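You operate a simulated robot arm through the tools that you are given. There is no shell and no other tool. Be economical: measure what you need, move in short steps, check, and stop when the job is done.

You run a simulated two-armed robot. Do the job below in one go: nothing can be reset, and whatever is moved stays where it is left.

JOB
Move the banksia jar from the green cupboard to the tree drawer.
Fine: shut and bolt the cupboard again; shut the drawer. Set down upright: what you pick out.

The check looks at the end state, three seconds after you hand in, the way a careful person would. Anything else that was tipped, shoved, dropped, spilled or broken makes it a failure.

ROBOT AND FRAMES
Two 7-joint arms with two-finger parallel grippers on one trunk, on a base that drives. Base frame: it is fixed to the floor where the robot stands at the start and does not move with it; the origin is under the middle of the robot, x ahead of it, y to its left, z up. Readings come in m, rad, newtons and seconds.
The left shoulder is at the start at [0.05, 0.168, 1.245], the right one opposite. With the tool pointing down near the work surface each hand reaches from about 0.2 to 0.66 m from the robot's upright axis, wherever it stands, measured 20 degrees to its own side. Places, roughly: brass bolt [0.7, -0.1, 1.2]; green cupboard door [0.9, 0, 1.3]; inside of the tree drawer [1, -0.1, 0.4]; top of the wooden counter [0.4, -0.6, 0.9]; tree drawer [1, -0.1, 0.4]; vent slider [0.8, 0, 1.5]. Payload 1.57 kg a hand.
Tool frame (each hand has its own): the origin (TCP) lies between the finger pads and is the grasp point; the fingertips stand 0.03 m ahead of it; z points along the fingers, y is the line along which they close. Largest opening 0.08 m; finger width 0.017, thickness 0.012; the body of the gripper, 0.04 by 0.082 m, starts 0.08 m behind the TCP.
Orientation is told as [roll, pitch, yaw] about the base's x, y, z axes, in that order, counted from this pose: with the fingers straight down and closing along the base's y, the tool's x points along the base's -x, its y along +y and its z along -z.

CONTROLS
- The arms move only by the tool apply_moves. It takes "left_plan", "right_plan" or both (then of equal length, played together; a hand with none holds still); each is one flat list of numbers, 7 for each row, row after row: the turn, a rotation vector about the tool's x, y, z in rad, then the shift along the tool's x, y, z in mm, then the finger opening in mm, from 0 to 80. In form: [ax, ay, az, dx, dy, dz, jaw, ax, ay, az, dx, dy, dz, jaw, ...]. A call has 1 to 10 rows; each row is the pose to reach, as a shift and turn from the pose commanded when the call began, along the tool's axes at that moment. Each row takes 0.2 s and may step no farther than 0.05 m and 0.15 rad from the row before; otherwise, or with a gripper value out of range, the whole call is refused. Where a pose cannot be reached the arm comes as near as it can. A force on the tool above 40 N (or 10 N above the force at the start of the call, whichever is more), or a blocked arm, ends the call early, and 0.2 s more pass. Each finger travels about 0.045 m/s and halts on what it meets, pressing with about 35 N; the grip force reading is that of the motor and also rises with nothing between the fingers. The clock runs only during rows and for 0.2 s after the last one: add rows that repeat a pose to give the fingers time. It gives the time, the measured TCP pose, the force on the tool (base axes), the opening and the grip force at its end, in the units of the frame above (readings bear some noise), with the torque about the TCP (base axes, N m) and any sound that the robot's microphone picked up.
- Cameras (640 x 400 px; columns grow to the right, rows downward): "scene" is now at [0.1264, -0.031, 1.4816]; the picture's right is [-0.32, -0.95, 0.00], its down [-0.30, 0.10, -0.95] and it looks along [0.90, -0.31, -0.32] (base axes); focal length 214 px, centre (320, 200). "left" rides on the left gripper at [0.072, 0.007, -0.122] in its tool frame; the picture's right is [-0.09, 1.00, 0.00], its down [-0.84, -0.08, -0.54] and it looks along [-0.54, -0.05, 0.84] (tool axes); focal length 238 px, centre (320, 200). "right" rides on the right gripper at [0.072, -0.007, -0.122] in its tool frame; the picture's right is [0.09, 1.00, 0.00], its down [-0.84, 0.08, -0.54] and it looks along [-0.54, 0.05, 0.84] (tool axes); focal length 238 px, centre (320, 200). There is no depth. A picture from a camera that has moved, and an enlarged one, comes with that camera's place and axes in the base frame and with its lens.
- camera(camera): a new picture of that camera. It takes no simulated time.
- slide_trunk(by): slides the trunk up (or, below 0, down) by that many m; the arms and the scene camera ride with it, the base frame stays. It gives what a move gives, with no picture.
- base_move(legs): drives the robot by 1 to 6 legs, each [ahead, left, turn to the left] in m, m and rad, along the robot's own axes; the way and the turn of a leg run together, so that a leg with both is an arc; at most 1.5 m and 3.142 rad a leg. The arms and the cameras ride along, it lands a little off, and it stops where it bumps. It gives what a move gives.
- turn_head(pan, tilt): turns the head with the scene camera to pan (to the left, within 1.396 rad either way) and tilt (down, from -0.506 to 1.204), counted from straight ahead of the robot. It gives what a move gives.
- inspect(camera, box): a new picture of the part [left, top, right, bottom] of that camera's present view, enlarged. It takes no simulated time.
- job_done(): hands the job in; it is judged then, once.

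Work in short steps. Places have to be worked out from the pictures, the camera data and where the tool is seen: move nearer, look again, correct. Check each grasp and each placing, and mend what went wrong. You have 120 turns and 92 pictures in all, those below and enlarged ones among them. Open the grippers and draw the arms clear of the work before you hand the job in, unless the task says otherwise; then end with one line.

The tools are called after "Emit:" as name(argument=value, ...) on one line, values as JSON. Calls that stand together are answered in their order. apply_moves: Moves the arms, as the interface text tells. Its arguments: {"type":"object","properties":{"left_plan":{"type":"array","items":{"type":"number"}},"right_plan":{"type":"array","items":{"type":"number"}}},"required":[]} The other tools are called the same way: slide_trunk (by) slides the trunk up or down; base_move (legs) drives the base; turn_head (pan, tilt) turns the head that bears the scene camera; camera (camera) takes a picture; inspect (camera, box) takes an enlarged picture of a part of a camera's view; job_done () hands the job in.

At the start:

```text
t: 0.0
left_eef_pos: [0.3281, 0.1171, 1.3993]
left_tool_rot: [-0.001, 0.001, 0.001]
left_ft_force: [0.3, 0.1, 0.0]
left_moment: [0.0, 0.01, 0.0]
left_opening: 0.08
left_grasp_force: 0.1
right_eef_pos: [0.3103, -0.1563, 1.4443]
right_tool_rot: [0.0, 0.0, 0.0]
right_ft_force: [0.3, 0.7, 0.1]
right_moment: [0.0, 0.02, -0.03]
right_opening: 0.0801
right_grasp_force: 0.0
trunk travel left (down, up): [-0.413, 0.03]
robot x, y, heading: [0.003, -0.0, 0.001]
head pan, tilt: [-0.33, 0.325]
```

scene: 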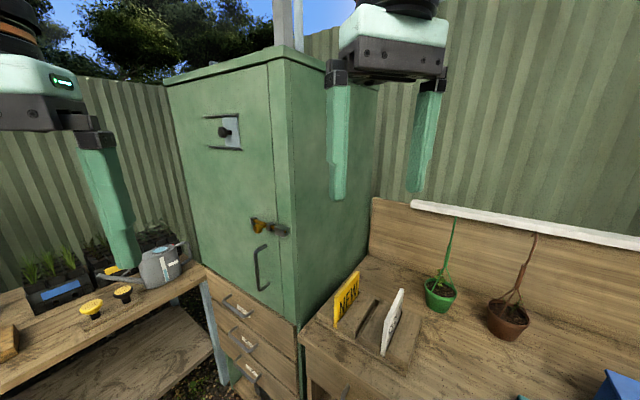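
right: 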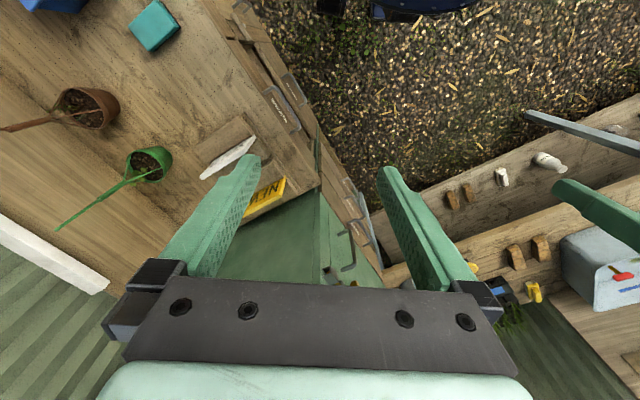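
left: 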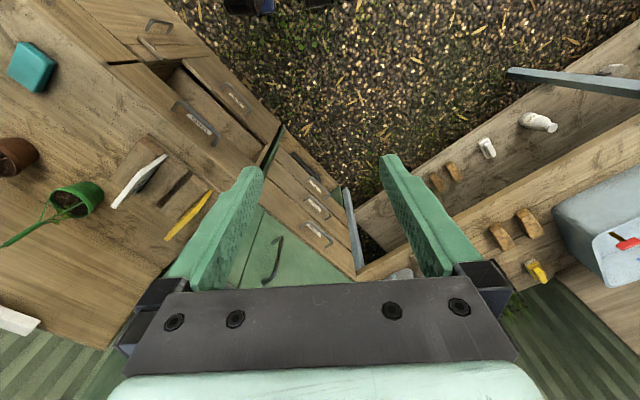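

I start by looking closely at the cupboard door and at the drawers below.

Emit:
inspect(camera="scene", box=[180, 90, 340, 300])

Emit:
inspect(camera="scene", box=[180, 260, 440, 400])

Emit:
inspect(camera="left", box=[100, 0, 380, 290])

```text
1.90 times, centred on (260, 195) of scene
camera zoom: at [0.1264, -0.031, 1.4816], right [-0.32, -0.95, 0.0], down [-0.3, 0.1, -0.95], along [0.9, -0.31, -0.32], focal length 408 px, centre (434, 210)
```

zoom: 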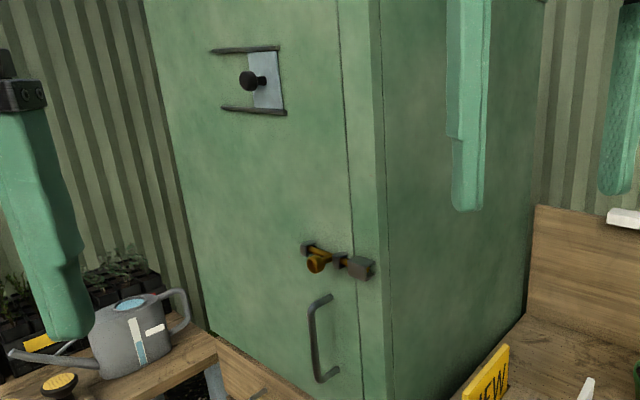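

```text
2.46 times, centred on (310, 330) of scene
camera zoom: at [0.1264, -0.031, 1.4816], right [-0.32, -0.95, 0.0], down [-0.3, 0.1, -0.95], along [0.9, -0.31, -0.32], focal length 528 px, centre (345, -120)
```

zoom: 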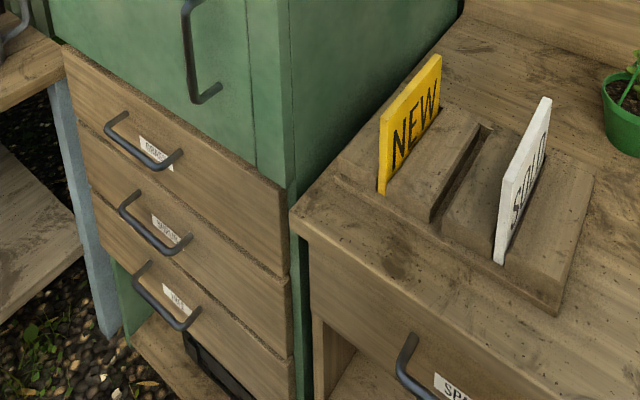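

```text
1.38 times, centred on (240, 145) of left
camera zoom: at [0.2556, 0.1244, 1.5219], right [0.09, 1.0, 0.0], down [0.84, -0.08, 0.54], along [0.54, -0.05, -0.84], focal length 329 px, centre (430, 276)
```

zoom: 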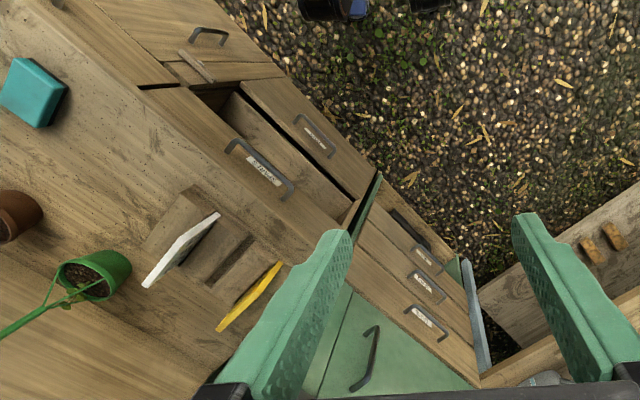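

The cupboard front seems to face about 128° yaw, with the handle near (0.745,-0.04,1.06) and hinges on the far left. I look around to learn the free floor space.

Emit:
turn_head(pan=0.0, tilt=0.9)

Emit:
camera(camera="scene")

Emit:
turn_head(pan=0.9, tilt=0.7)

Emit:
camera(camera="scene")

Emit:
turn_head(pan=-1.2, tilt=0.7)

Emit:
camera(camera="scene")

```text
t: 1.0
left_eef_pos: [0.327, 0.1167, 1.4002]
left_tool_rot: [0.0, 0.002, 0.0]
left_ft_force: [0.2, -0.4, -0.3]
left_moment: [0.0, 0.04, 0.0]
left_opening: 0.0801
left_grasp_force: 0.1
right_eef_pos: [0.3107, -0.1564, 1.4441]
right_tool_rot: [0.001, -0.001, 0.0]
right_ft_force: [0.1, -0.8, 0.7]
right_moment: [-0.02, 0.0, 0.0]
right_opening: 0.0802
right_grasp_force: 0.1
trunk travel left (down, up): [-0.413, 0.03]
robot x, y, heading: [-0.0019, 0.0005, 0.001]
head pan, tilt: [0.0, 0.901]
```

```text
85 pictures are left
camera scene: at [0.1137, -0.0008, 1.4316], right [0.0, -1.0, 0.0], down [-0.78, 0.0, -0.62], along [0.62, 0.0, -0.78], focal length 214 px, centre (320, 200)
```

scene: 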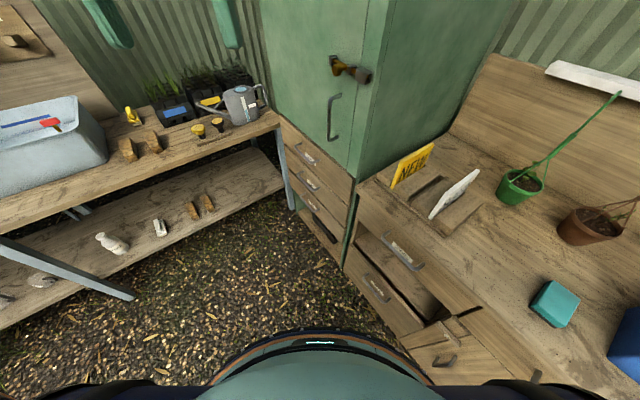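

```text
t: 2.2
left_eef_pos: [0.3273, 0.1163, 1.4]
left_tool_rot: [0.0, 0.001, -0.001]
left_ft_force: [0.4, 1.2, -0.1]
left_moment: [-0.01, -0.01, 0.03]
left_opening: 0.0798
left_grasp_force: 0.0
right_eef_pos: [0.311, -0.1569, 1.4449]
right_tool_rot: [-0.002, -0.001, 0.001]
right_ft_force: [-0.1, -0.6, 0.7]
right_moment: [0.0, -0.01, -0.01]
right_opening: 0.08
right_grasp_force: 0.2
trunk travel left (down, up): [-0.413, 0.03]
robot x, y, heading: [0.0035, -0.0039, 0.003]
head pan, tilt: [0.901, 0.7]
```

```text
84 pictures are left
camera scene: at [0.091, 0.0657, 1.4477], right [0.78, -0.62, 0.0], down [-0.4, -0.5, -0.76], along [0.48, 0.6, -0.64], focal length 214 px, centre (320, 200)
```

scene: 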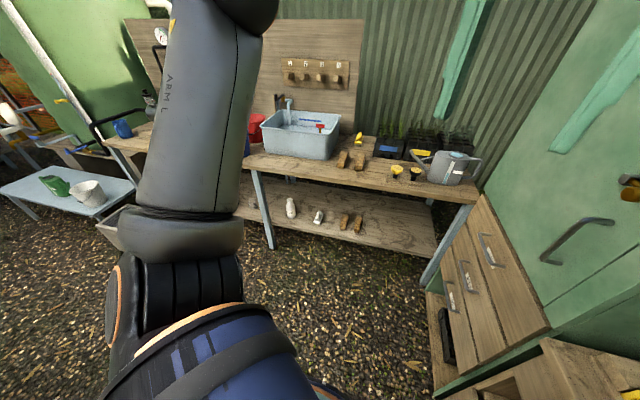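

```text
t: 4.2
left_eef_pos: [0.3279, 0.1174, 1.3994]
left_tool_rot: [0.0, 0.001, 0.001]
left_ft_force: [0.0, 0.2, -1.1]
left_moment: [-0.03, 0.03, -0.01]
left_opening: 0.0798
left_grasp_force: 0.0
right_eef_pos: [0.3107, -0.1564, 1.4442]
right_tool_rot: [0.0, 0.0, 0.0]
right_ft_force: [-0.3, -0.4, -0.6]
right_moment: [0.03, -0.03, 0.01]
right_opening: 0.0797
right_grasp_force: 0.1
trunk travel left (down, up): [-0.413, 0.03]
robot x, y, heading: [0.0019, -0.0006, 0.0]
head pan, tilt: [-1.201, 0.7]
```

```text
83 pictures are left
camera scene: at [0.069, -0.08, 1.4477], right [-0.93, -0.36, 0.0], down [-0.23, 0.6, -0.76], along [0.28, -0.71, -0.64], focal length 214 px, centre (320, 200)
```

scene: 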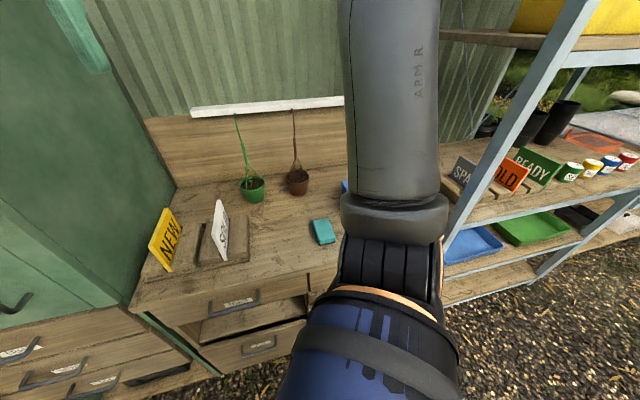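

In a frame with u along the cupboard front (to the left) and w out from it, the cupboard spans u 0.42–0.91 and the robot is at u=0, w≈0.49. The floor in front is free, so I drive to u≈0.45, w≈0.75 facing the cupboard.

Emit:
base_move(legs=[[0.19, 0.48, 0], [0, 0, -0.91]])

Emit:
turn_head(pan=0.1, tilt=0.5)

Emit:
camera(camera="scene")

```text
t: 11.3
left_eef_pos: [0.4825, 0.2944, 1.4001]
left_tool_rot: [0.0, -0.002, -0.914]
left_ft_force: [0.3, 0.2, -0.6]
left_moment: [0.02, 0.0, 0.02]
left_opening: 0.0802
left_grasp_force: 0.1
right_eef_pos: [0.2557, 0.142, 1.4437]
right_tool_rot: [-0.002, 0.0, -0.915]
right_ft_force: [0.5, 0.0, -0.1]
right_moment: [0.02, 0.0, -0.01]
right_opening: 0.0799
right_grasp_force: 0.1
trunk travel left (down, up): [-0.413, 0.03]
robot x, y, heading: [0.1922, 0.4807, -0.91]
head pan, tilt: [-1.201, 0.7]
```

```text
t: 12.8
left_eef_pos: [0.4824, 0.2956, 1.3992]
left_tool_rot: [-0.001, 0.001, -0.913]
left_ft_force: [-0.1, 1.2, -0.1]
left_moment: [-0.01, -0.03, 0.0]
left_opening: 0.0801
left_grasp_force: 0.1
right_eef_pos: [0.2563, 0.1414, 1.4447]
right_tool_rot: [0.0, 0.0, -0.916]
right_ft_force: [1.3, -0.8, -0.2]
right_moment: [0.02, 0.05, -0.02]
right_opening: 0.0798
right_grasp_force: 0.0
trunk travel left (down, up): [-0.413, 0.03]
robot x, y, heading: [0.1909, 0.4867, -0.916]
head pan, tilt: [0.099, 0.499]
```

```text
82 pictures are left
camera scene: at [0.2755, 0.3837, 1.4654], right [-0.73, -0.69, 0.0], down [-0.33, 0.35, -0.88], along [0.6, -0.64, -0.48], focal length 214 px, centre (320, 200)
```

scene: 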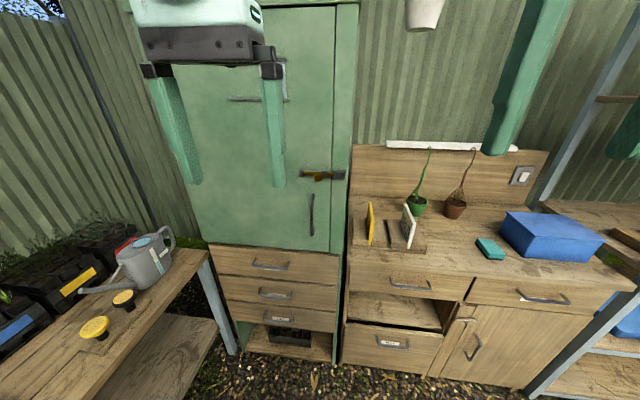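

Now the view is frontal. I enlarge the drawers' labels and the bolt.

Emit:
inspect(camera="scene", box=[210, 240, 450, 390])

Emit:
inspect(camera="scene", box=[280, 150, 360, 250])

Emit:
inspect(camera="scene", box=[250, 255, 320, 325])

```text
2.67 times, centred on (330, 315) of scene
camera zoom: at [0.2755, 0.3837, 1.4654], right [-0.73, -0.69, 0.0], down [-0.33, 0.35, -0.88], along [0.6, -0.64, -0.48], focal length 572 px, centre (293, -107)
```

zoom: 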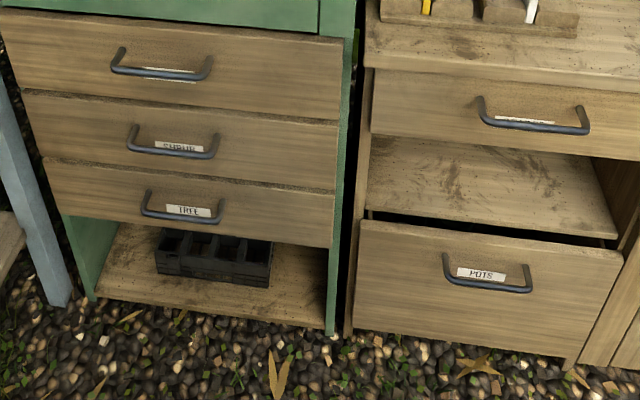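

```text
4.00 times, centred on (320, 200) of scene
camera zoom: at [0.2755, 0.3837, 1.4654], right [-0.73, -0.69, 0.0], down [-0.33, 0.35, -0.88], along [0.6, -0.64, -0.48], focal length 858 px, centre (320, 200)
```

zoom: 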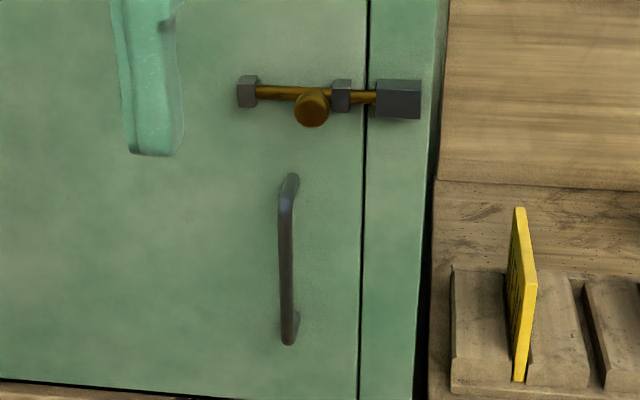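

```text
5.71 times, centred on (285, 290) of scene
camera zoom: at [0.2755, 0.3837, 1.4654], right [-0.73, -0.69, 0.0], down [-0.33, 0.35, -0.88], along [0.6, -0.64, -0.48], focal length 1226 px, centre (520, -314)
```

zoom: 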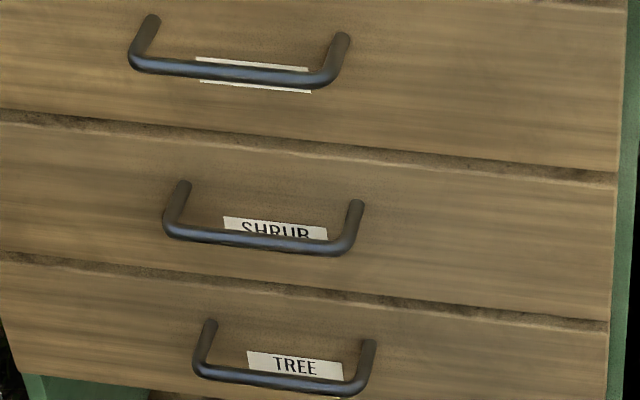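

The TREE drawer is the bottom one. I triangulated the handle at about (0.71,-0.04,1.08) and the knob at about (0.69,-0.05,1.22), with the door plane at w=0. Next I draw the left arm back and turn the right hand to point forward at bolt height, well clear of the door.

Emit:
apply_moves(right_plan=[0, -0.15, 0, -5, 22, 24, 60, 0, -0.3, 0, -10, 44, 48, 60, 0, -0.45, 0, -15, 66, 72, 60, 0, -0.6, 0, -20, 88, 96, 60, 0, -0.75, 0, -25, 110, 120, 60, 0, -0.9, 0, -30, 132, 144, 60, 0, -1.05, 0, -35, 154, 168, 60, 0, -1.2, 0, -40, 176, 192, 60, 0, -1.35, 0, -45, 198, 216, 60, 0, -1.5, 0, -50, 220, 240, 60], left_plan=[0, 0, 0, 8, 13, -5, 80, 0, 0, 0, 16, 26, -10, 80, 0, 0, 0, 24, 39, -15, 80, 0, 0, 0, 32, 52, -20, 80, 0, 0, 0, 40, 65, -25, 80, 0, 0, 0, 48, 78, -30, 80, 0, 0, 0, 56, 91, -35, 80, 0, 0, 0, 64, 104, -40, 80, 0, 0, 0, 72, 117, -45, 80, 0, 0, 0, 80, 130, -50, 80])

Emit:
camera(camera="right")

Emit:
camera(camera="scene")

```text
t: 14.9
left_eef_pos: [0.5282, 0.4006, 1.4076]
left_tool_rot: [-0.003, 0.001, -0.916]
left_ft_force: [0.4, -0.2, 0.1]
left_moment: [0.02, -0.02, 0.0]
left_opening: 0.0798
left_grasp_force: 0.0
left hand out of reach, approached as far as the arm can: row 6, 7, 8, 9, 10
right_eef_pos: [0.4637, 0.2266, 1.2124]
right_tool_rot: [0.349, -1.505, -1.293]
right_ft_force: [0.1, 0.5, -0.3]
right_moment: [-0.01, 0.0, -0.02]
right_opening: 0.0602
right_grasp_force: 0.0
trunk travel left (down, up): [-0.413, 0.03]
robot x, y, heading: [0.1937, 0.4856, -0.918]
head pan, tilt: [0.099, 0.499]
```

```text
78 pictures are left
camera right: at [0.3853, 0.3243, 1.1474], right [0.8, 0.59, -0.07], down [-0.24, 0.43, 0.87], along [0.54, -0.68, 0.49], focal length 238 px, centre (320, 200)
```

right: 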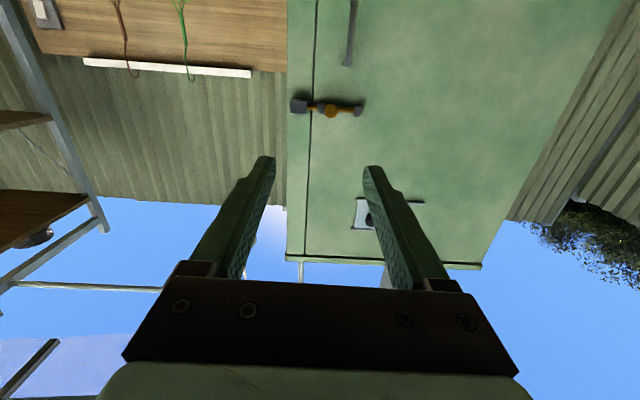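

```text
77 pictures are left
camera scene: at [0.2766, 0.3845, 1.4654], right [-0.73, -0.69, 0.0], down [-0.33, 0.35, -0.88], along [0.6, -0.64, -0.48], focal length 214 px, centre (320, 200)
```

scene: 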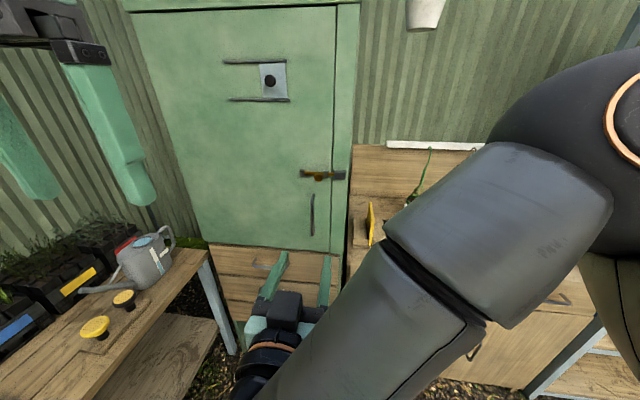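

The knob triangulates to about (0.689,-0.044,1.219), sticking out about 5 cm. I zoom to see its shape.

Emit:
inspect(camera="right", box=[280, 80, 380, 140])

Emit:
inspect(camera="scene", box=[290, 160, 354, 200])

```text
6.40 times, centred on (330, 110) of right
camera zoom: at [0.3853, 0.3243, 1.1474], right [0.8, 0.59, -0.07], down [-0.24, 0.43, 0.87], along [0.54, -0.68, 0.49], focal length 1525 px, centre (256, 776)
```

zoom: 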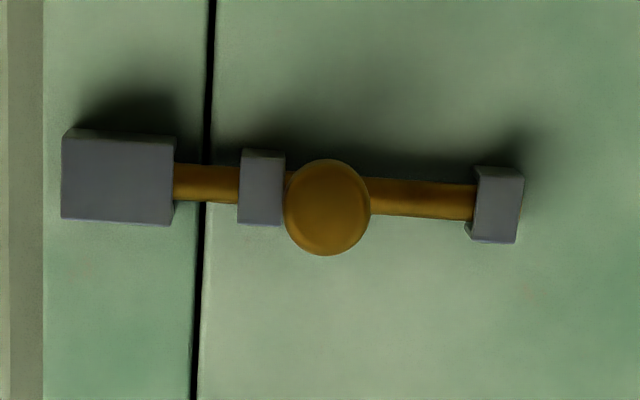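

```text
10.00 times, centred on (322, 180) of scene
camera zoom: at [0.2766, 0.3845, 1.4654], right [-0.73, -0.69, 0.0], down [-0.33, 0.35, -0.88], along [0.6, -0.64, -0.48], focal length 2145 px, centre (300, 400)
```

zoom: 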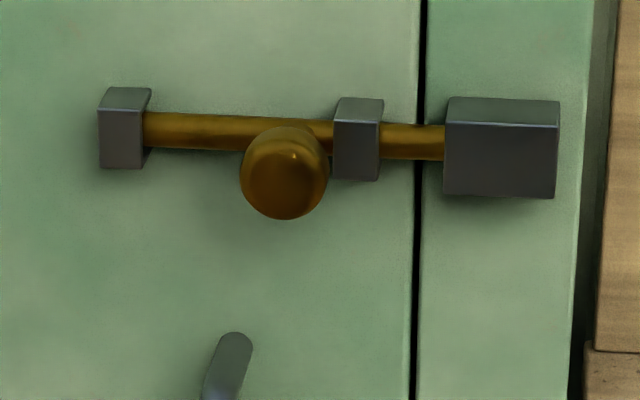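

The knob is about 25 mm across and sits proud of its brackets, so a fingertip grip from the sides should work. I correct the small tilt and move forward until the tips are about 10 cm from the door.

Emit:
apply_moves(right_plan=[-0.01, -0.03, 0, -5, 4, 46, 60, -0.02, -0.06, 0, -10, 8, 92, 60, -0.03, -0.07, 0, -14, 12, 138, 60, -0.03, -0.07, 0, -18, 16, 184, 60, -0.03, -0.07, 0, -22, 19, 230, 60, -0.03, -0.07, 0, -26, 21, 265, 60])

Emit:
camera(camera="right")

Emit:
inspect(camera="scene", box=[260, 140, 380, 240])

```text
t: 16.4
left_eef_pos: [0.5279, 0.3982, 1.4059]
left_tool_rot: [-0.001, 0.0, -0.914]
left_ft_force: [-0.5, 0.0, 0.1]
left_moment: [0.02, -0.01, -0.03]
left_opening: 0.0799
left_grasp_force: 0.0
right_eef_pos: [0.6408, 0.0371, 1.2112]
right_tool_rot: [1.163, -1.571, -2.049]
right_ft_force: [-0.6, 0.4, 0.4]
right_moment: [0.01, 0.02, 0.03]
right_opening: 0.0598
right_grasp_force: 0.0
trunk travel left (down, up): [-0.413, 0.03]
robot x, y, heading: [0.1903, 0.4778, -0.913]
head pan, tilt: [0.099, 0.499]
```

```text
74 pictures are left
camera right: at [0.558, 0.126, 1.1404], right [0.77, 0.63, -0.09], down [-0.28, 0.47, 0.84], along [0.57, -0.62, 0.54], focal length 238 px, centre (320, 200)
```

right: 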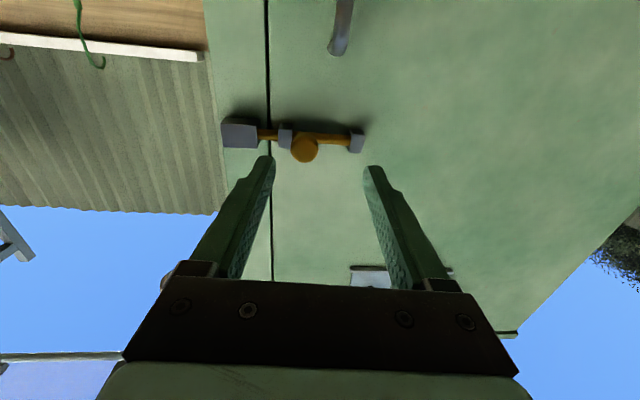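

```text
4.00 times, centred on (320, 190) of scene
camera zoom: at [0.2758, 0.3833, 1.4653], right [-0.73, -0.69, 0.0], down [-0.33, 0.35, -0.88], along [0.6, -0.64, -0.48], focal length 858 px, centre (320, 240)
```

zoom: 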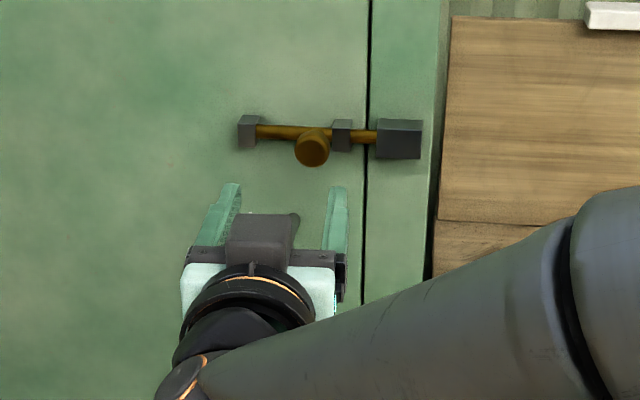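

The knob now sits about 14 mm to the right of the hand's midline and 10 mm higher. I align and advance, opening 50 mm, then look before closing.

Emit:
apply_moves(right_plan=[0, 0, 0, -10, -14, 15, 56, 0, 0, 0, -10, -14, 40, 56, 0, 0, 0, -10, -14, 65, 56])

Emit:
camera(camera="right")

Emit:
inspect(camera="scene", box=[280, 150, 360, 200])

```text
t: 17.1
left_eef_pos: [0.5281, 0.3984, 1.4067]
left_tool_rot: [0.001, 0.001, -0.915]
left_ft_force: [-0.2, 0.4, 0.2]
left_moment: [-0.02, 0.0, -0.01]
left_opening: 0.0802
left_grasp_force: 0.1
right_eef_pos: [0.6702, -0.0233, 1.2219]
right_tool_rot: [1.351, -1.569, -2.233]
right_ft_force: [-0.5, -1.5, 1.6]
right_moment: [0.0, 0.02, -0.01]
right_opening: 0.056
right_grasp_force: 0.0
trunk travel left (down, up): [-0.413, 0.03]
robot x, y, heading: [0.192, 0.4805, -0.92]
head pan, tilt: [0.099, 0.499]
```

```text
72 pictures are left
camera right: at [0.5886, 0.067, 1.151], right [0.77, 0.63, -0.09], down [-0.28, 0.47, 0.84], along [0.57, -0.62, 0.54], focal length 238 px, centre (320, 200)
```

right: 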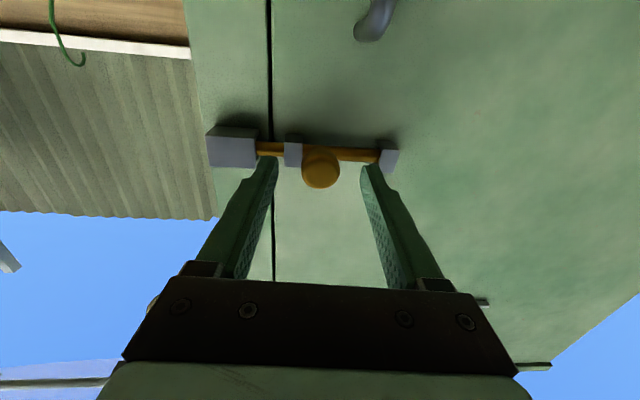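

```text
8.00 times, centred on (320, 175) of scene
camera zoom: at [0.2757, 0.3833, 1.4654], right [-0.73, -0.69, 0.0], down [-0.33, 0.35, -0.88], along [0.6, -0.64, -0.48], focal length 1716 px, centre (320, 400)
```

zoom: 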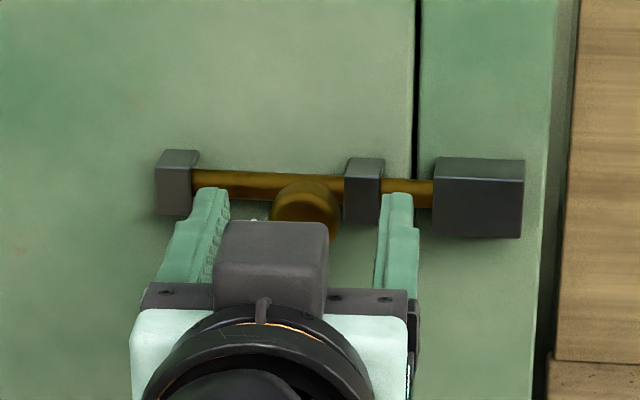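

The fingers straddle the knob at the right height. I go 6 mm further and close gently.

Emit:
apply_moves(right_plan=[0, 0, 0, 0, 0, 6, 56, 0, 0, 0, 0, 0, 6, 40, 0, 0, 0, 0, 0, 6, 28, 0, 0, 0, 0, 0, 6, 20, 0, 0, 0, 0, 0, 6, 16, 0, 0, 0, 0, 0, 6, 16])

Emit:
camera(camera="right")

```text
t: 18.6
left_eef_pos: [0.5268, 0.4001, 1.4071]
left_tool_rot: [0.0, 0.0, -0.914]
left_ft_force: [0.9, -0.4, -1.2]
left_moment: [0.01, 0.04, -0.03]
left_opening: 0.08
left_grasp_force: 0.1
right_eef_pos: [0.6752, -0.0249, 1.2226]
right_tool_rot: [1.427, -1.569, -2.312]
right_ft_force: [0.9, 0.0, 0.4]
right_moment: [-0.1, -0.08, 0.04]
right_opening: 0.0252
right_grasp_force: 36.6
trunk travel left (down, up): [-0.413, 0.03]
robot x, y, heading: [0.1917, 0.4814, -0.916]
head pan, tilt: [0.099, 0.499]
```

```text
70 pictures are left
camera right: at [0.5923, 0.0633, 1.151], right [0.77, 0.63, -0.09], down [-0.28, 0.47, 0.84], along [0.57, -0.62, 0.54], focal length 238 px, centre (320, 200)
```

right: 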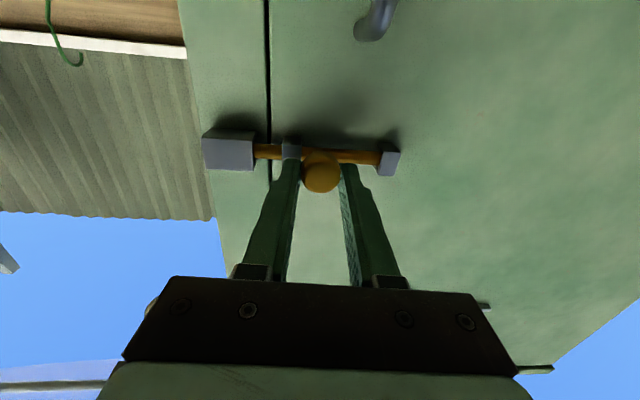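

The knob is held at a 25 mm opening. I slide it to the left, away from the keeper.

Emit:
apply_moves(right_plan=[0, 0, 0, 0, 8, 0, 16, 0, 0, 0, 0, 16, 0, 16, 0, 0, 0, 0, 24, 0, 16, 0, 0, 0, 0, 32, 0, 16, 0, 0, 0, 0, 38, 1, 16])

Emit:
camera(camera="right")

```text
t: 19.8
left_eef_pos: [0.5265, 0.3979, 1.4073]
left_tool_rot: [-0.001, 0.001, -0.914]
left_ft_force: [-0.3, 0.2, -0.3]
left_moment: [0.02, -0.02, 0.01]
left_opening: 0.08
left_grasp_force: 0.0
right_eef_pos: [0.7053, -0.0036, 1.2225]
right_tool_rot: [1.519, -1.569, -2.403]
right_ft_force: [0.2, -0.5, -0.4]
right_moment: [-0.33, -0.37, 0.11]
right_opening: 0.0254
right_grasp_force: 37.0
trunk travel left (down, up): [-0.413, 0.03]
robot x, y, heading: [0.1893, 0.4781, -0.919]
head pan, tilt: [0.099, 0.499]
```

```text
69 pictures are left
camera right: at [0.6224, 0.0861, 1.151], right [0.77, 0.63, -0.09], down [-0.28, 0.47, 0.84], along [0.57, -0.62, 0.54], focal length 238 px, centre (320, 200)
```

right: 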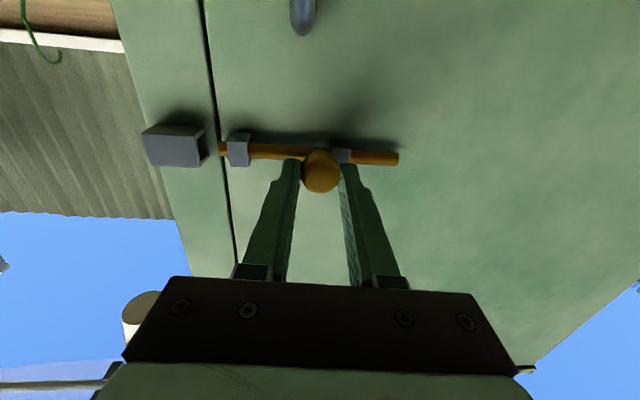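

The bolt end is out of the keeper but near the gap. I try a few mm more, and then zoom.

Emit:
apply_moves(right_plan=[0, 0, 0, 0, 4, 0, 16, 0, 0, 0, 0, 8, 0, 16])

Emit:
inspect(camera="right", box=[120, 90, 420, 220])

```text
t: 20.4
left_eef_pos: [0.5259, 0.3972, 1.4076]
left_tool_rot: [0.0, 0.0, -0.915]
left_ft_force: [0.3, 0.3, 0.2]
left_moment: [0.01, 0.0, 0.0]
left_opening: 0.0801
left_grasp_force: 0.0
right_eef_pos: [0.7073, -0.0031, 1.2223]
right_tool_rot: [1.567, -1.566, -2.462]
right_ft_force: [-13.4, -6.9, -2.4]
right_moment: [0.1, 0.18, -0.18]
right_opening: 0.0252
right_grasp_force: 37.0
trunk travel left (down, up): [-0.413, 0.03]
robot x, y, heading: [0.1948, 0.4859, -0.915]
head pan, tilt: [0.099, 0.499]
```

```text
2.13 times, centred on (270, 155) of right
camera zoom: at [0.6254, 0.0874, 1.151], right [0.78, 0.62, -0.09], down [-0.28, 0.47, 0.84], along [0.56, -0.63, 0.54], focal length 508 px, centre (427, 296)
```

zoom: 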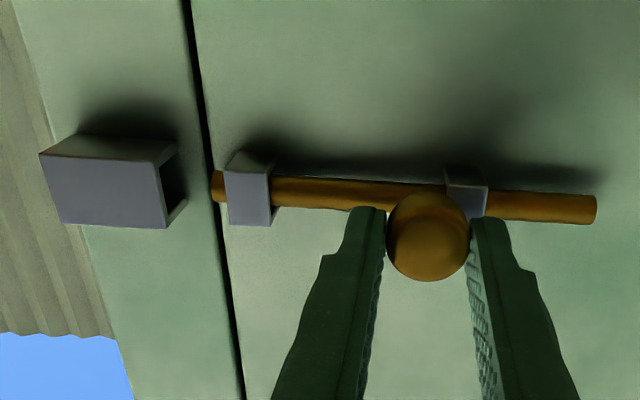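

The bolt is fully withdrawn at its stop. I release, back off and lower to the handle's height.

Emit:
apply_moves(right_plan=[0, 0, 0, 0, -4, 0, 40, 0, 0, 0, 0, -4, 0, 52, 0, 0, 0, 0, -4, 0, 56, 0, 0, 0, 0, -4, -40, 56, 0, 0, 0, 0, -4, -70, 56, 0, 0, 0, 45, -10, -75, 56, 0, 0, 0, 90, -15, -75, 56, 0, 0, 0, 135, -20, -75, 56])

Emit:
camera(camera="right")

Emit:
camera(camera="scene")

```text
t: 22.1
left_eef_pos: [0.5266, 0.399, 1.4065]
left_tool_rot: [0.001, 0.001, -0.915]
left_ft_force: [-0.1, -0.9, 0.8]
left_moment: [0.01, 0.01, 0.0]
left_opening: 0.0804
left_grasp_force: 0.1
right_eef_pos: [0.6485, 0.0477, 1.0852]
right_tool_rot: [1.776, -1.57, -2.661]
right_ft_force: [0.3, 0.6, 0.1]
right_moment: [-0.01, -0.01, -0.03]
right_opening: 0.0561
right_grasp_force: 0.1
trunk travel left (down, up): [-0.413, 0.03]
robot x, y, heading: [0.1892, 0.4851, -0.915]
head pan, tilt: [0.099, 0.499]
```

```text
67 pictures are left
camera right: at [0.5654, 0.1371, 1.0141], right [0.77, 0.63, -0.09], down [-0.29, 0.47, 0.84], along [0.57, -0.62, 0.54], focal length 238 px, centre (320, 200)
```

right: 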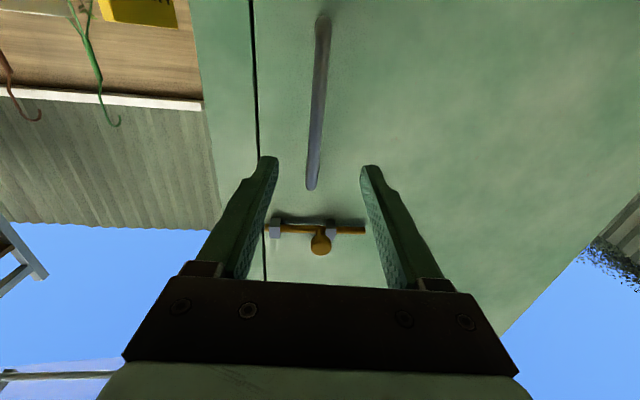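

```text
66 pictures are left
camera scene: at [0.2758, 0.3834, 1.4654], right [-0.73, -0.69, 0.0], down [-0.33, 0.35, -0.88], along [0.6, -0.64, -0.48], focal length 214 px, centre (320, 200)
```

scene: 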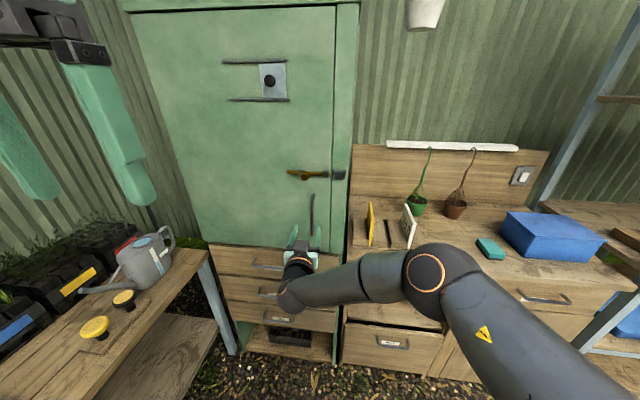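

The handle bar lies about 11 cm ahead and 6 mm to the right. I advance so the tips pass the bar without touching the door, and close.

Emit:
apply_moves(right_plan=[0, 0, 0, 10, -6, 35, 56, 0, 0, 0, 15, -6, 70, 56, 0, 0, 0, 15, -6, 98, 56, 0, 0, 0, 15, -6, 98, 40, 0, 0, 0, 15, -6, 98, 20, 0, 0, 0, 15, -6, 98, 6, 0, 0, 0, 15, -6, 98, 4, 0, 0, 0, 15, -6, 98, 4])

Emit:
camera(camera="right")

```text
t: 23.9
left_eef_pos: [0.53, 0.4011, 1.4058]
left_tool_rot: [-0.003, -0.001, -0.913]
left_ft_force: [0.5, -0.6, 0.7]
left_moment: [-0.01, 0.0, -0.04]
left_opening: 0.0797
left_grasp_force: 0.1
right_eef_pos: [0.6883, -0.0151, 1.071]
right_tool_rot: [-0.277, -1.566, -0.6]
right_ft_force: [17.2, 9.2, 1.8]
right_moment: [0.11, 0.02, 0.32]
right_opening: 0.0213
right_grasp_force: 9.1
right hand out of reach, approached as far as the arm can: row 3, 4, 5, 6, 7, 8
trunk travel left (down, up): [-0.413, 0.03]
robot x, y, heading: [0.1899, 0.4839, -0.916]
head pan, tilt: [0.099, 0.499]
```

```text
65 pictures are left
camera right: at [0.6046, 0.0728, 0.9988], right [0.76, 0.64, -0.09], down [-0.29, 0.46, 0.84], along [0.58, -0.61, 0.54], focal length 238 px, centre (320, 200)
```

right: 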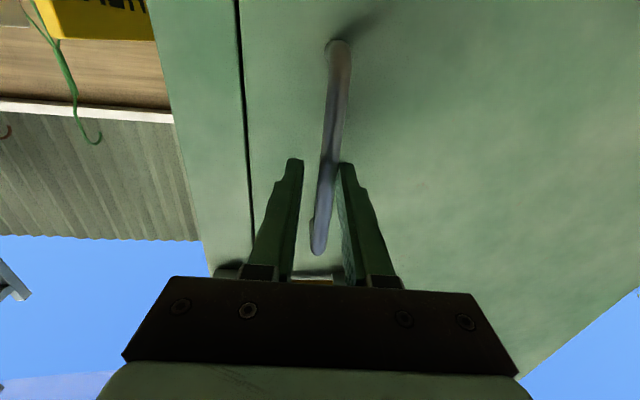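

The left finger touched the bar first and the arm is at its reach limit. I open, retract, and bring the base 12 cm nearer.

Emit:
apply_moves(right_plan=[0, 0, 0, 0, 4, 0, 40, 0, 0, 0, 0, 6, 0, 56, 0, 0, 0, 0, 6, -40, 56, 0, 0, 0, 0, 6, -80, 56, 0, 0, 0, 0, 6, -120, 56])

Emit:
base_move(legs=[[0.12, 0, 0]])

Emit:
camera(camera="right")

```text
t: 25.1
left_eef_pos: [0.5265, 0.3994, 1.4078]
left_tool_rot: [0.001, 0.0, -0.914]
left_ft_force: [0.0, -0.2, 1.0]
left_moment: [0.01, 0.0, -0.02]
left_opening: 0.08
left_grasp_force: 0.1
right_eef_pos: [0.6129, 0.0774, 1.07]
right_tool_rot: [2.07, -1.568, -2.954]
right_ft_force: [-0.8, 0.6, 0.6]
right_moment: [-0.02, 0.0, -0.03]
right_opening: 0.056
right_grasp_force: 0.0
right hand out of reach, approached as far as the arm can: row 1, 2
trunk travel left (down, up): [-0.413, 0.03]
robot x, y, heading: [0.191, 0.4808, -0.914]
head pan, tilt: [0.099, 0.499]
```

```text
t: 26.4
left_eef_pos: [0.6013, 0.3028, 1.4066]
left_tool_rot: [0.001, 0.0, -0.914]
left_ft_force: [0.6, -0.6, 0.6]
left_moment: [0.01, 0.02, 0.03]
left_opening: 0.08
left_grasp_force: 0.1
right_eef_pos: [0.6877, -0.0192, 1.0695]
right_tool_rot: [0.912, -1.569, -1.798]
right_ft_force: [-0.9, -0.3, 0.4]
right_moment: [-0.02, 0.01, 0.02]
right_opening: 0.0561
right_grasp_force: 0.0
trunk travel left (down, up): [-0.413, 0.03]
robot x, y, heading: [0.2631, 0.3891, -0.915]
head pan, tilt: [0.099, 0.499]
```

```text
64 pictures are left
camera right: at [0.6041, 0.0701, 0.9981], right [0.77, 0.63, -0.09], down [-0.28, 0.47, 0.84], along [0.57, -0.62, 0.54], focal length 238 px, centre (320, 200)
```

right: 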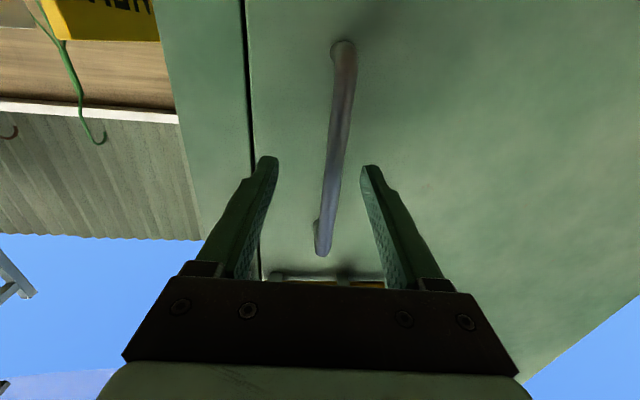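

The bar is about 10 mm left of the hand's midline. I align, advance 25 mm and close, while the left hand retreats farther from the door's swing.

Emit:
apply_moves(right_plan=[0, 0, 0, 0, 10, 0, 56, 0, 0, 0, 0, 10, 13, 56, 0, 0, 0, 0, 10, 25, 56, 0, 0, 0, 0, 10, 25, 40, 0, 0, 0, 0, 10, 25, 24, 0, 0, 0, 0, 10, 25, 8, 0, 0, 0, 0, 10, 25, 4, 0, 0, 0, 0, 10, 25, 4], left_plan=[0, 0, 0, 20, 0, 0, 80, 0, 0, 0, 40, 0, 0, 80, 0, 0, 0, 60, 0, 0, 80, 0, 0, 0, 80, 0, 0, 80, 0, 0, 0, 100, 0, 0, 80, 0, 0, 0, 120, 0, 0, 80, 0, 0, 0, 130, 0, 0, 80, 0, 0, 0, 130, 0, 0, 80])

Emit:
camera(camera="right")

```text
t: 28.2
left_eef_pos: [0.5054, 0.3886, 1.3833]
left_tool_rot: [0.0, 0.002, -0.91]
left_ft_force: [16.7, -4.7, -3.2]
left_moment: [0.71, 1.87, 0.43]
left_opening: 0.0803
left_grasp_force: 0.1
left hand out of reach, approached as far as the arm can: row 1, 2, 3, 4, 5, 6, 7, 8
right_eef_pos: [0.7082, -0.0326, 1.069]
right_tool_rot: [1.321, -1.569, -2.208]
right_ft_force: [-6.8, -4.4, -0.7]
right_moment: [-0.03, 0.12, 0.02]
right_opening: 0.012
right_grasp_force: 29.8
trunk travel left (down, up): [-0.413, 0.03]
robot x, y, heading: [0.2623, 0.3865, -0.913]
head pan, tilt: [0.099, 0.499]
```

```text
63 pictures are left
camera right: at [0.6262, 0.0565, 0.9985], right [0.77, 0.63, -0.09], down [-0.28, 0.47, 0.84], along [0.57, -0.62, 0.54], focal length 238 px, centre (320, 200)
```

right: 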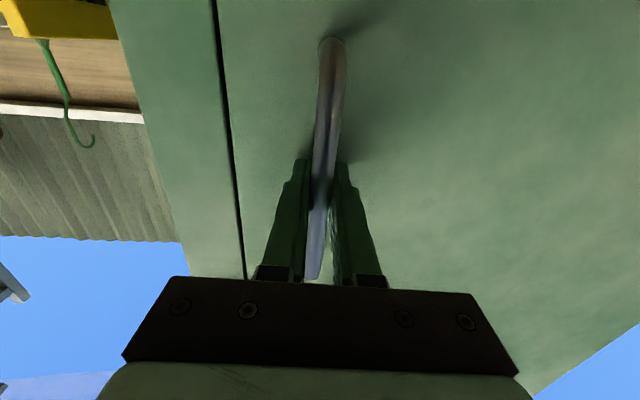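

The handle bar is held (12 mm). I pull the door open along an arc about the hinge (radius ≈0.40 m), first to about 12°.

Emit:
apply_moves(right_plan=[0, 0, 0, 0, 1.5, -14, 4, 0, 0, 0, 0, 3.5, -28, 4, 0, 0, 0, 0, 6, -42, 4, 0, 0, 0, 0, 9, -56, 4, 0, 0, 0, 0, 13, -69, 4, 0, 0, 0, 0, 16.5, -82, 4])

Emit:
camera(camera="scene")

```text
t: 29.6
left_eef_pos: [0.5061, 0.3895, 1.3813]
left_tool_rot: [-0.002, 0.0, -0.915]
left_ft_force: [13.8, -7.8, -5.2]
left_moment: [0.85, 1.53, 0.43]
left_opening: 0.08
left_grasp_force: 0.1
right_eef_pos: [0.672, 0.0438, 1.0705]
right_tool_rot: [1.422, -1.569, -2.302]
right_ft_force: [10.0, 4.1, 1.5]
right_moment: [-0.06, -0.03, -0.07]
right_opening: 0.0119
right_grasp_force: 29.0
trunk travel left (down, up): [-0.413, 0.03]
robot x, y, heading: [0.2599, 0.3852, -0.912]
head pan, tilt: [0.099, 0.499]
```

```text
62 pictures are left
camera scene: at [0.3523, 0.2907, 1.4665], right [-0.71, -0.7, 0.0], down [-0.33, 0.33, -0.88], along [0.62, -0.63, -0.47], focal length 214 px, centre (320, 200)
```

scene: 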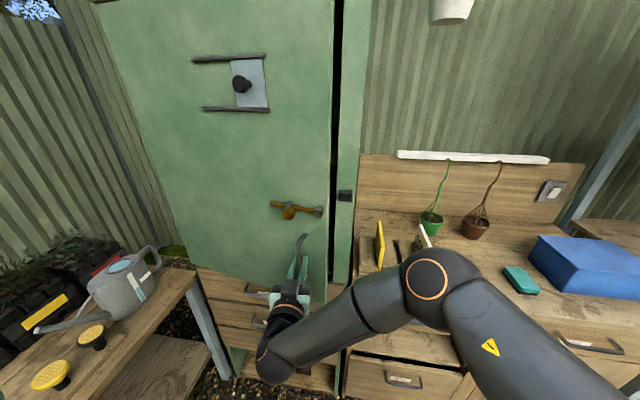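

The door swings; the side force says to move a bit more left. I continue along the arc to about 38°.

Emit:
apply_moves(right_plan=[0, 0, 0, 0, 6, -13, 4, 0, 0, 0, 0, 12, -27, 4, 0, 0, 0, 0, 17, -40, 4, 0, 0, 0, 0, 23, -53, 4, 0, 0, 0, 0, 31, -69, 4, 0, 0, 0, 0, 40, -84, 4, 0, 0, 0, 0, 49, -99, 4, 0, 0, 0, 0, 58, -113, 4, 0, 0, 0, 0, 80, -140, 4, 0, 0, 0, 0, 100, -163, 4])

Emit:
camera(camera="scene")

```text
t: 30.7
left_eef_pos: [0.5098, 0.3886, 1.3808]
left_tool_rot: [-0.001, 0.002, -0.909]
left_ft_force: [6.7, -5.8, -4.0]
left_moment: [0.8, 0.57, 0.36]
left_opening: 0.08
left_grasp_force: 0.0
right_eef_pos: [0.6546, 0.1055, 1.0708]
right_tool_rot: [0.139, -1.55, -0.991]
right_ft_force: [22.5, 5.7, -7.4]
right_moment: [0.32, 0.45, -0.13]
right_opening: 0.0118
right_grasp_force: 28.9
right hand out of reach, approached as far as the arm can: row 4, 5
trunk travel left (down, up): [-0.413, 0.03]
robot x, y, heading: [0.2626, 0.3873, -0.912]
head pan, tilt: [0.099, 0.499]
stopped in row 5 (right hand): the force on the tool passed its limit at 45 N (the readings are from after the stop); the commanded pose is now the measured one
```

```text
61 pictures are left
camera scene: at [0.3541, 0.29, 1.4659], right [-0.71, -0.7, 0.0], down [-0.33, 0.34, -0.88], along [0.62, -0.63, -0.47], focal length 214 px, centre (320, 200)
```

scene: 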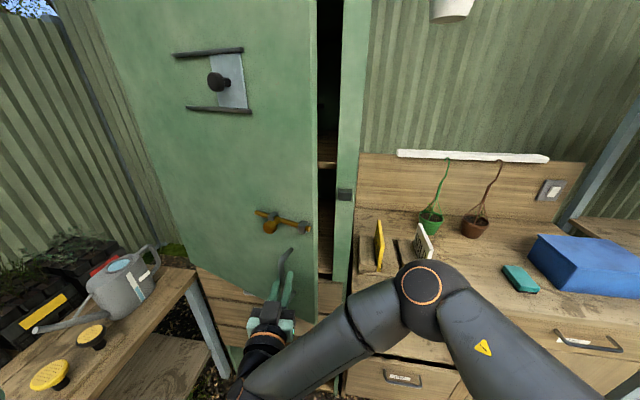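

The door is about 20° open and the arm is too folded to pull more. I relieve the side load, then back the base along the arc while holding the handle.

Emit:
apply_moves(right_plan=[0, 0, 0, 0, 4, 0, 4, 0, 0, 0, 0, 8, -1, 4])

Emit:
base_move(legs=[[-0.04, 0.02, 0], [-0.04, 0.027, 0], [-0.034, 0.033, 0]])

Emit:
camera(camera="scene")

```text
t: 31.3
left_eef_pos: [0.511, 0.3897, 1.3805]
left_tool_rot: [-0.003, 0.002, -0.912]
left_ft_force: [10.1, -7.1, -5.0]
left_moment: [0.85, 1.07, 0.41]
left_opening: 0.0801
left_grasp_force: 0.1
right_eef_pos: [0.6549, 0.1021, 1.071]
right_tool_rot: [0.054, -1.55, -0.914]
right_ft_force: [26.0, 6.2, -10.7]
right_moment: [-0.01, 0.1, -0.18]
right_opening: 0.0117
right_grasp_force: 29.3
right hand out of reach, approached as far as the arm can: row 1, 2
trunk travel left (down, up): [-0.413, 0.03]
robot x, y, heading: [0.2661, 0.3918, -0.913]
head pan, tilt: [0.099, 0.499]
```

```text
t: 33.3
left_eef_pos: [0.4946, 0.5294, 1.383]
left_tool_rot: [0.004, -0.005, -0.914]
left_ft_force: [9.8, -7.3, -5.9]
left_moment: [0.93, 0.9, 0.43]
left_opening: 0.08
left_grasp_force: 0.1
right_eef_pos: [0.6389, 0.2398, 1.0718]
right_tool_rot: [0.253, -1.557, -1.125]
right_ft_force: [-33.4, 3.8, -3.4]
right_moment: [-0.11, 0.11, -0.14]
right_opening: 0.0115
right_grasp_force: 29.5
trunk travel left (down, up): [-0.413, 0.03]
robot x, y, heading: [0.2563, 0.5266, -0.913]
head pan, tilt: [0.099, 0.499]
```

```text
60 pictures are left
camera scene: at [0.3401, 0.4301, 1.4669], right [-0.71, -0.7, 0.0], down [-0.33, 0.33, -0.89], along [0.62, -0.63, -0.46], focal length 214 px, centre (320, 200)
```

scene: 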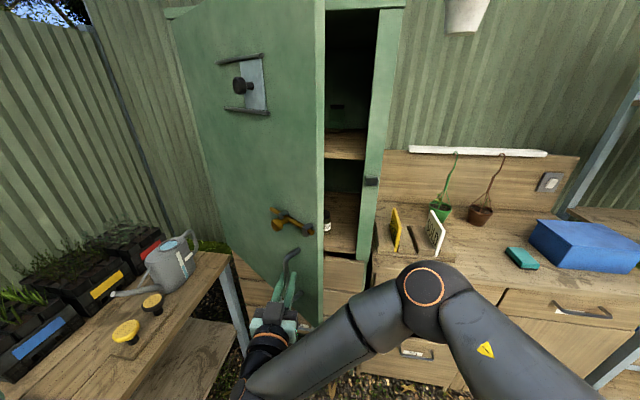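

The door is at about 40° now and I can see the shelves and a jar. I continue the arc with the arm, more leftward.

Emit:
apply_moves(right_plan=[0, 0, 0, 0, 6, -12, 4, 0, 0, 0, 0, 17, -24, 4, 0, 0, 0, 0, 29, -36, 4, 0, 0, 0, 0, 42, -47, 4, 0, 0, 0, 0, 55, -57, 4, 0, 0, 0, 0, 69, -67, 4, 0, 0, 0, 0, 85, -76, 4, 0, 0, 0, 0, 100, -84, 4])

Emit:
camera(camera="scene")

```text
t: 35.1
left_eef_pos: [0.4999, 0.5288, 1.3825]
left_tool_rot: [0.0, 0.001, -0.912]
left_ft_force: [8.8, -7.7, -6.1]
left_moment: [0.93, 0.79, 0.38]
left_opening: 0.0801
left_grasp_force: 0.2
right_eef_pos: [0.6179, 0.2784, 1.1095]
right_tool_rot: [0.009, -1.554, -0.88]
right_ft_force: [-0.3, 0.6, -0.1]
right_moment: [0.05, -0.01, 0.01]
right_opening: 0.004
right_grasp_force: 0.0
right hand out of reach, approached as far as the arm can: row 1, 2, 3, 4, 5, 6, 7, 8
trunk travel left (down, up): [-0.413, 0.03]
robot x, y, heading: [0.2606, 0.5282, -0.913]
head pan, tilt: [0.099, 0.499]
```

```text
59 pictures are left
camera scene: at [0.3449, 0.4292, 1.4665], right [-0.71, -0.7, 0.0], down [-0.33, 0.33, -0.88], along [0.62, -0.63, -0.47], focal length 214 px, centre (320, 200)
```

scene: 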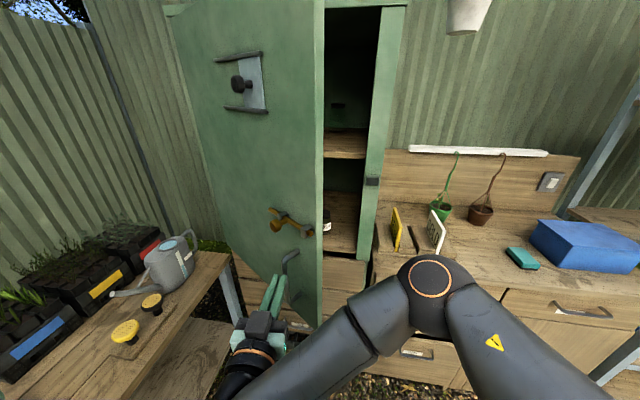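

The hand slipped off with the door about 40° open. Now I move the closed hand round to the right of the door's free edge, to push the door from inside.

Emit:
apply_moves(right_plan=[0, 0, 0, 0, 0, -30, 4, 0, 0, 0, 0, -45, -40, 4, 0, 0, 0, 0, -90, -40, 4, 0, 0, 0, 0, -135, -40, 4, 0, 0, 0, 0, -180, -40, 4, 0, 0, 0, 0, -205, -20, 4, 0, 0, 0, 0, -210, 25, 4, -0.1, 0, 0, 0, -210, 65, 4, -0.2, 0, 0, 0, -210, 105, 4, -0.3, 0, 0, 0, -210, 130, 4])

Emit:
camera(camera="scene")

```text
t: 37.3
left_eef_pos: [0.5001, 0.529, 1.3821]
left_tool_rot: [0.0, 0.001, -0.913]
left_ft_force: [7.5, -7.5, -6.1]
left_moment: [0.97, 0.65, 0.42]
left_opening: 0.0798
left_grasp_force: 0.1
right_eef_pos: [0.5835, 0.1407, 1.1574]
right_tool_rot: [0.146, -1.542, -0.758]
right_ft_force: [-0.8, -0.6, 0.2]
right_moment: [-0.01, -0.01, 0.01]
right_opening: 0.0041
right_grasp_force: 0.0
right hand out of reach, approached as far as the arm can: row 1, 2, 3, 8, 9, 10
trunk travel left (down, up): [-0.413, 0.03]
robot x, y, heading: [0.2583, 0.5254, -0.91]
head pan, tilt: [0.099, 0.499]
```

```text
58 pictures are left
camera scene: at [0.3451, 0.4298, 1.4666], right [-0.71, -0.7, 0.0], down [-0.33, 0.33, -0.88], along [0.62, -0.63, -0.47], focal length 214 px, centre (320, 200)
```

scene: 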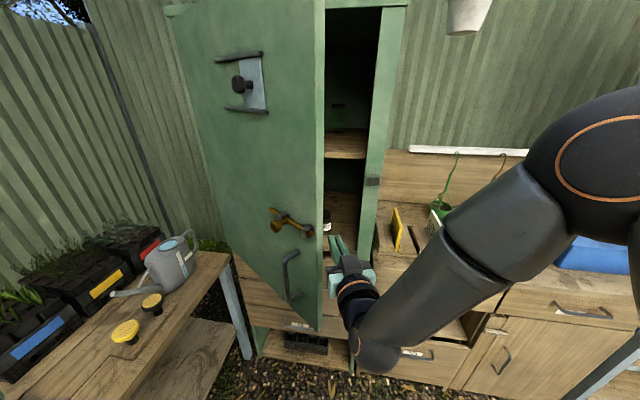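

The hand sits just inside the door's free edge. I sweep it to the robot's left to push the door further open.

Emit:
apply_moves(right_plan=[0, 0, 0, 0, 24, 8, 4, 0, 0, 0, 0, 48, 15, 4, 0, 0, 0, 0, 72, 22, 4, 0, 0, 0, 0, 96, 30, 4, 0, 0, 0, 0, 120, 37, 4, 0, 0, 0, 0, 144, 45, 4, 0, 0, 0, 0, 168, 52, 4, 0, 0, 0, 0, 191, 59, 4])

Emit:
camera(camera="scene")

```text
t: 38.2
left_eef_pos: [0.4969, 0.5288, 1.3816]
left_tool_rot: [0.002, 0.001, -0.912]
left_ft_force: [1.0, -7.5, -4.1]
left_moment: [0.86, 0.03, 0.35]
left_opening: 0.0801
left_grasp_force: 0.0
right_eef_pos: [0.6346, 0.1875, 1.1582]
right_tool_rot: [0.601, -1.554, -1.179]
right_ft_force: [-18.9, 1.9, 5.0]
right_moment: [0.39, -0.15, 1.3]
right_opening: 0.004
right_grasp_force: 0.0
trunk travel left (down, up): [-0.413, 0.03]
robot x, y, heading: [0.2597, 0.525, -0.911]
head pan, tilt: [0.099, 0.499]
stopped in row 4 (right hand): the force on the tool passed its limit at 46 N (the readings are from after the stop); the commanded pose is now the measured one
```

```text
57 pictures are left
camera scene: at [0.3411, 0.4296, 1.4666], right [-0.71, -0.7, 0.0], down [-0.33, 0.34, -0.88], along [0.62, -0.63, -0.47], focal length 214 px, centre (320, 200)
```

scene: 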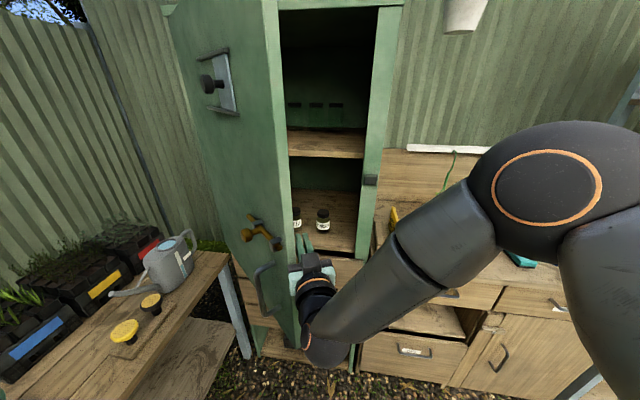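

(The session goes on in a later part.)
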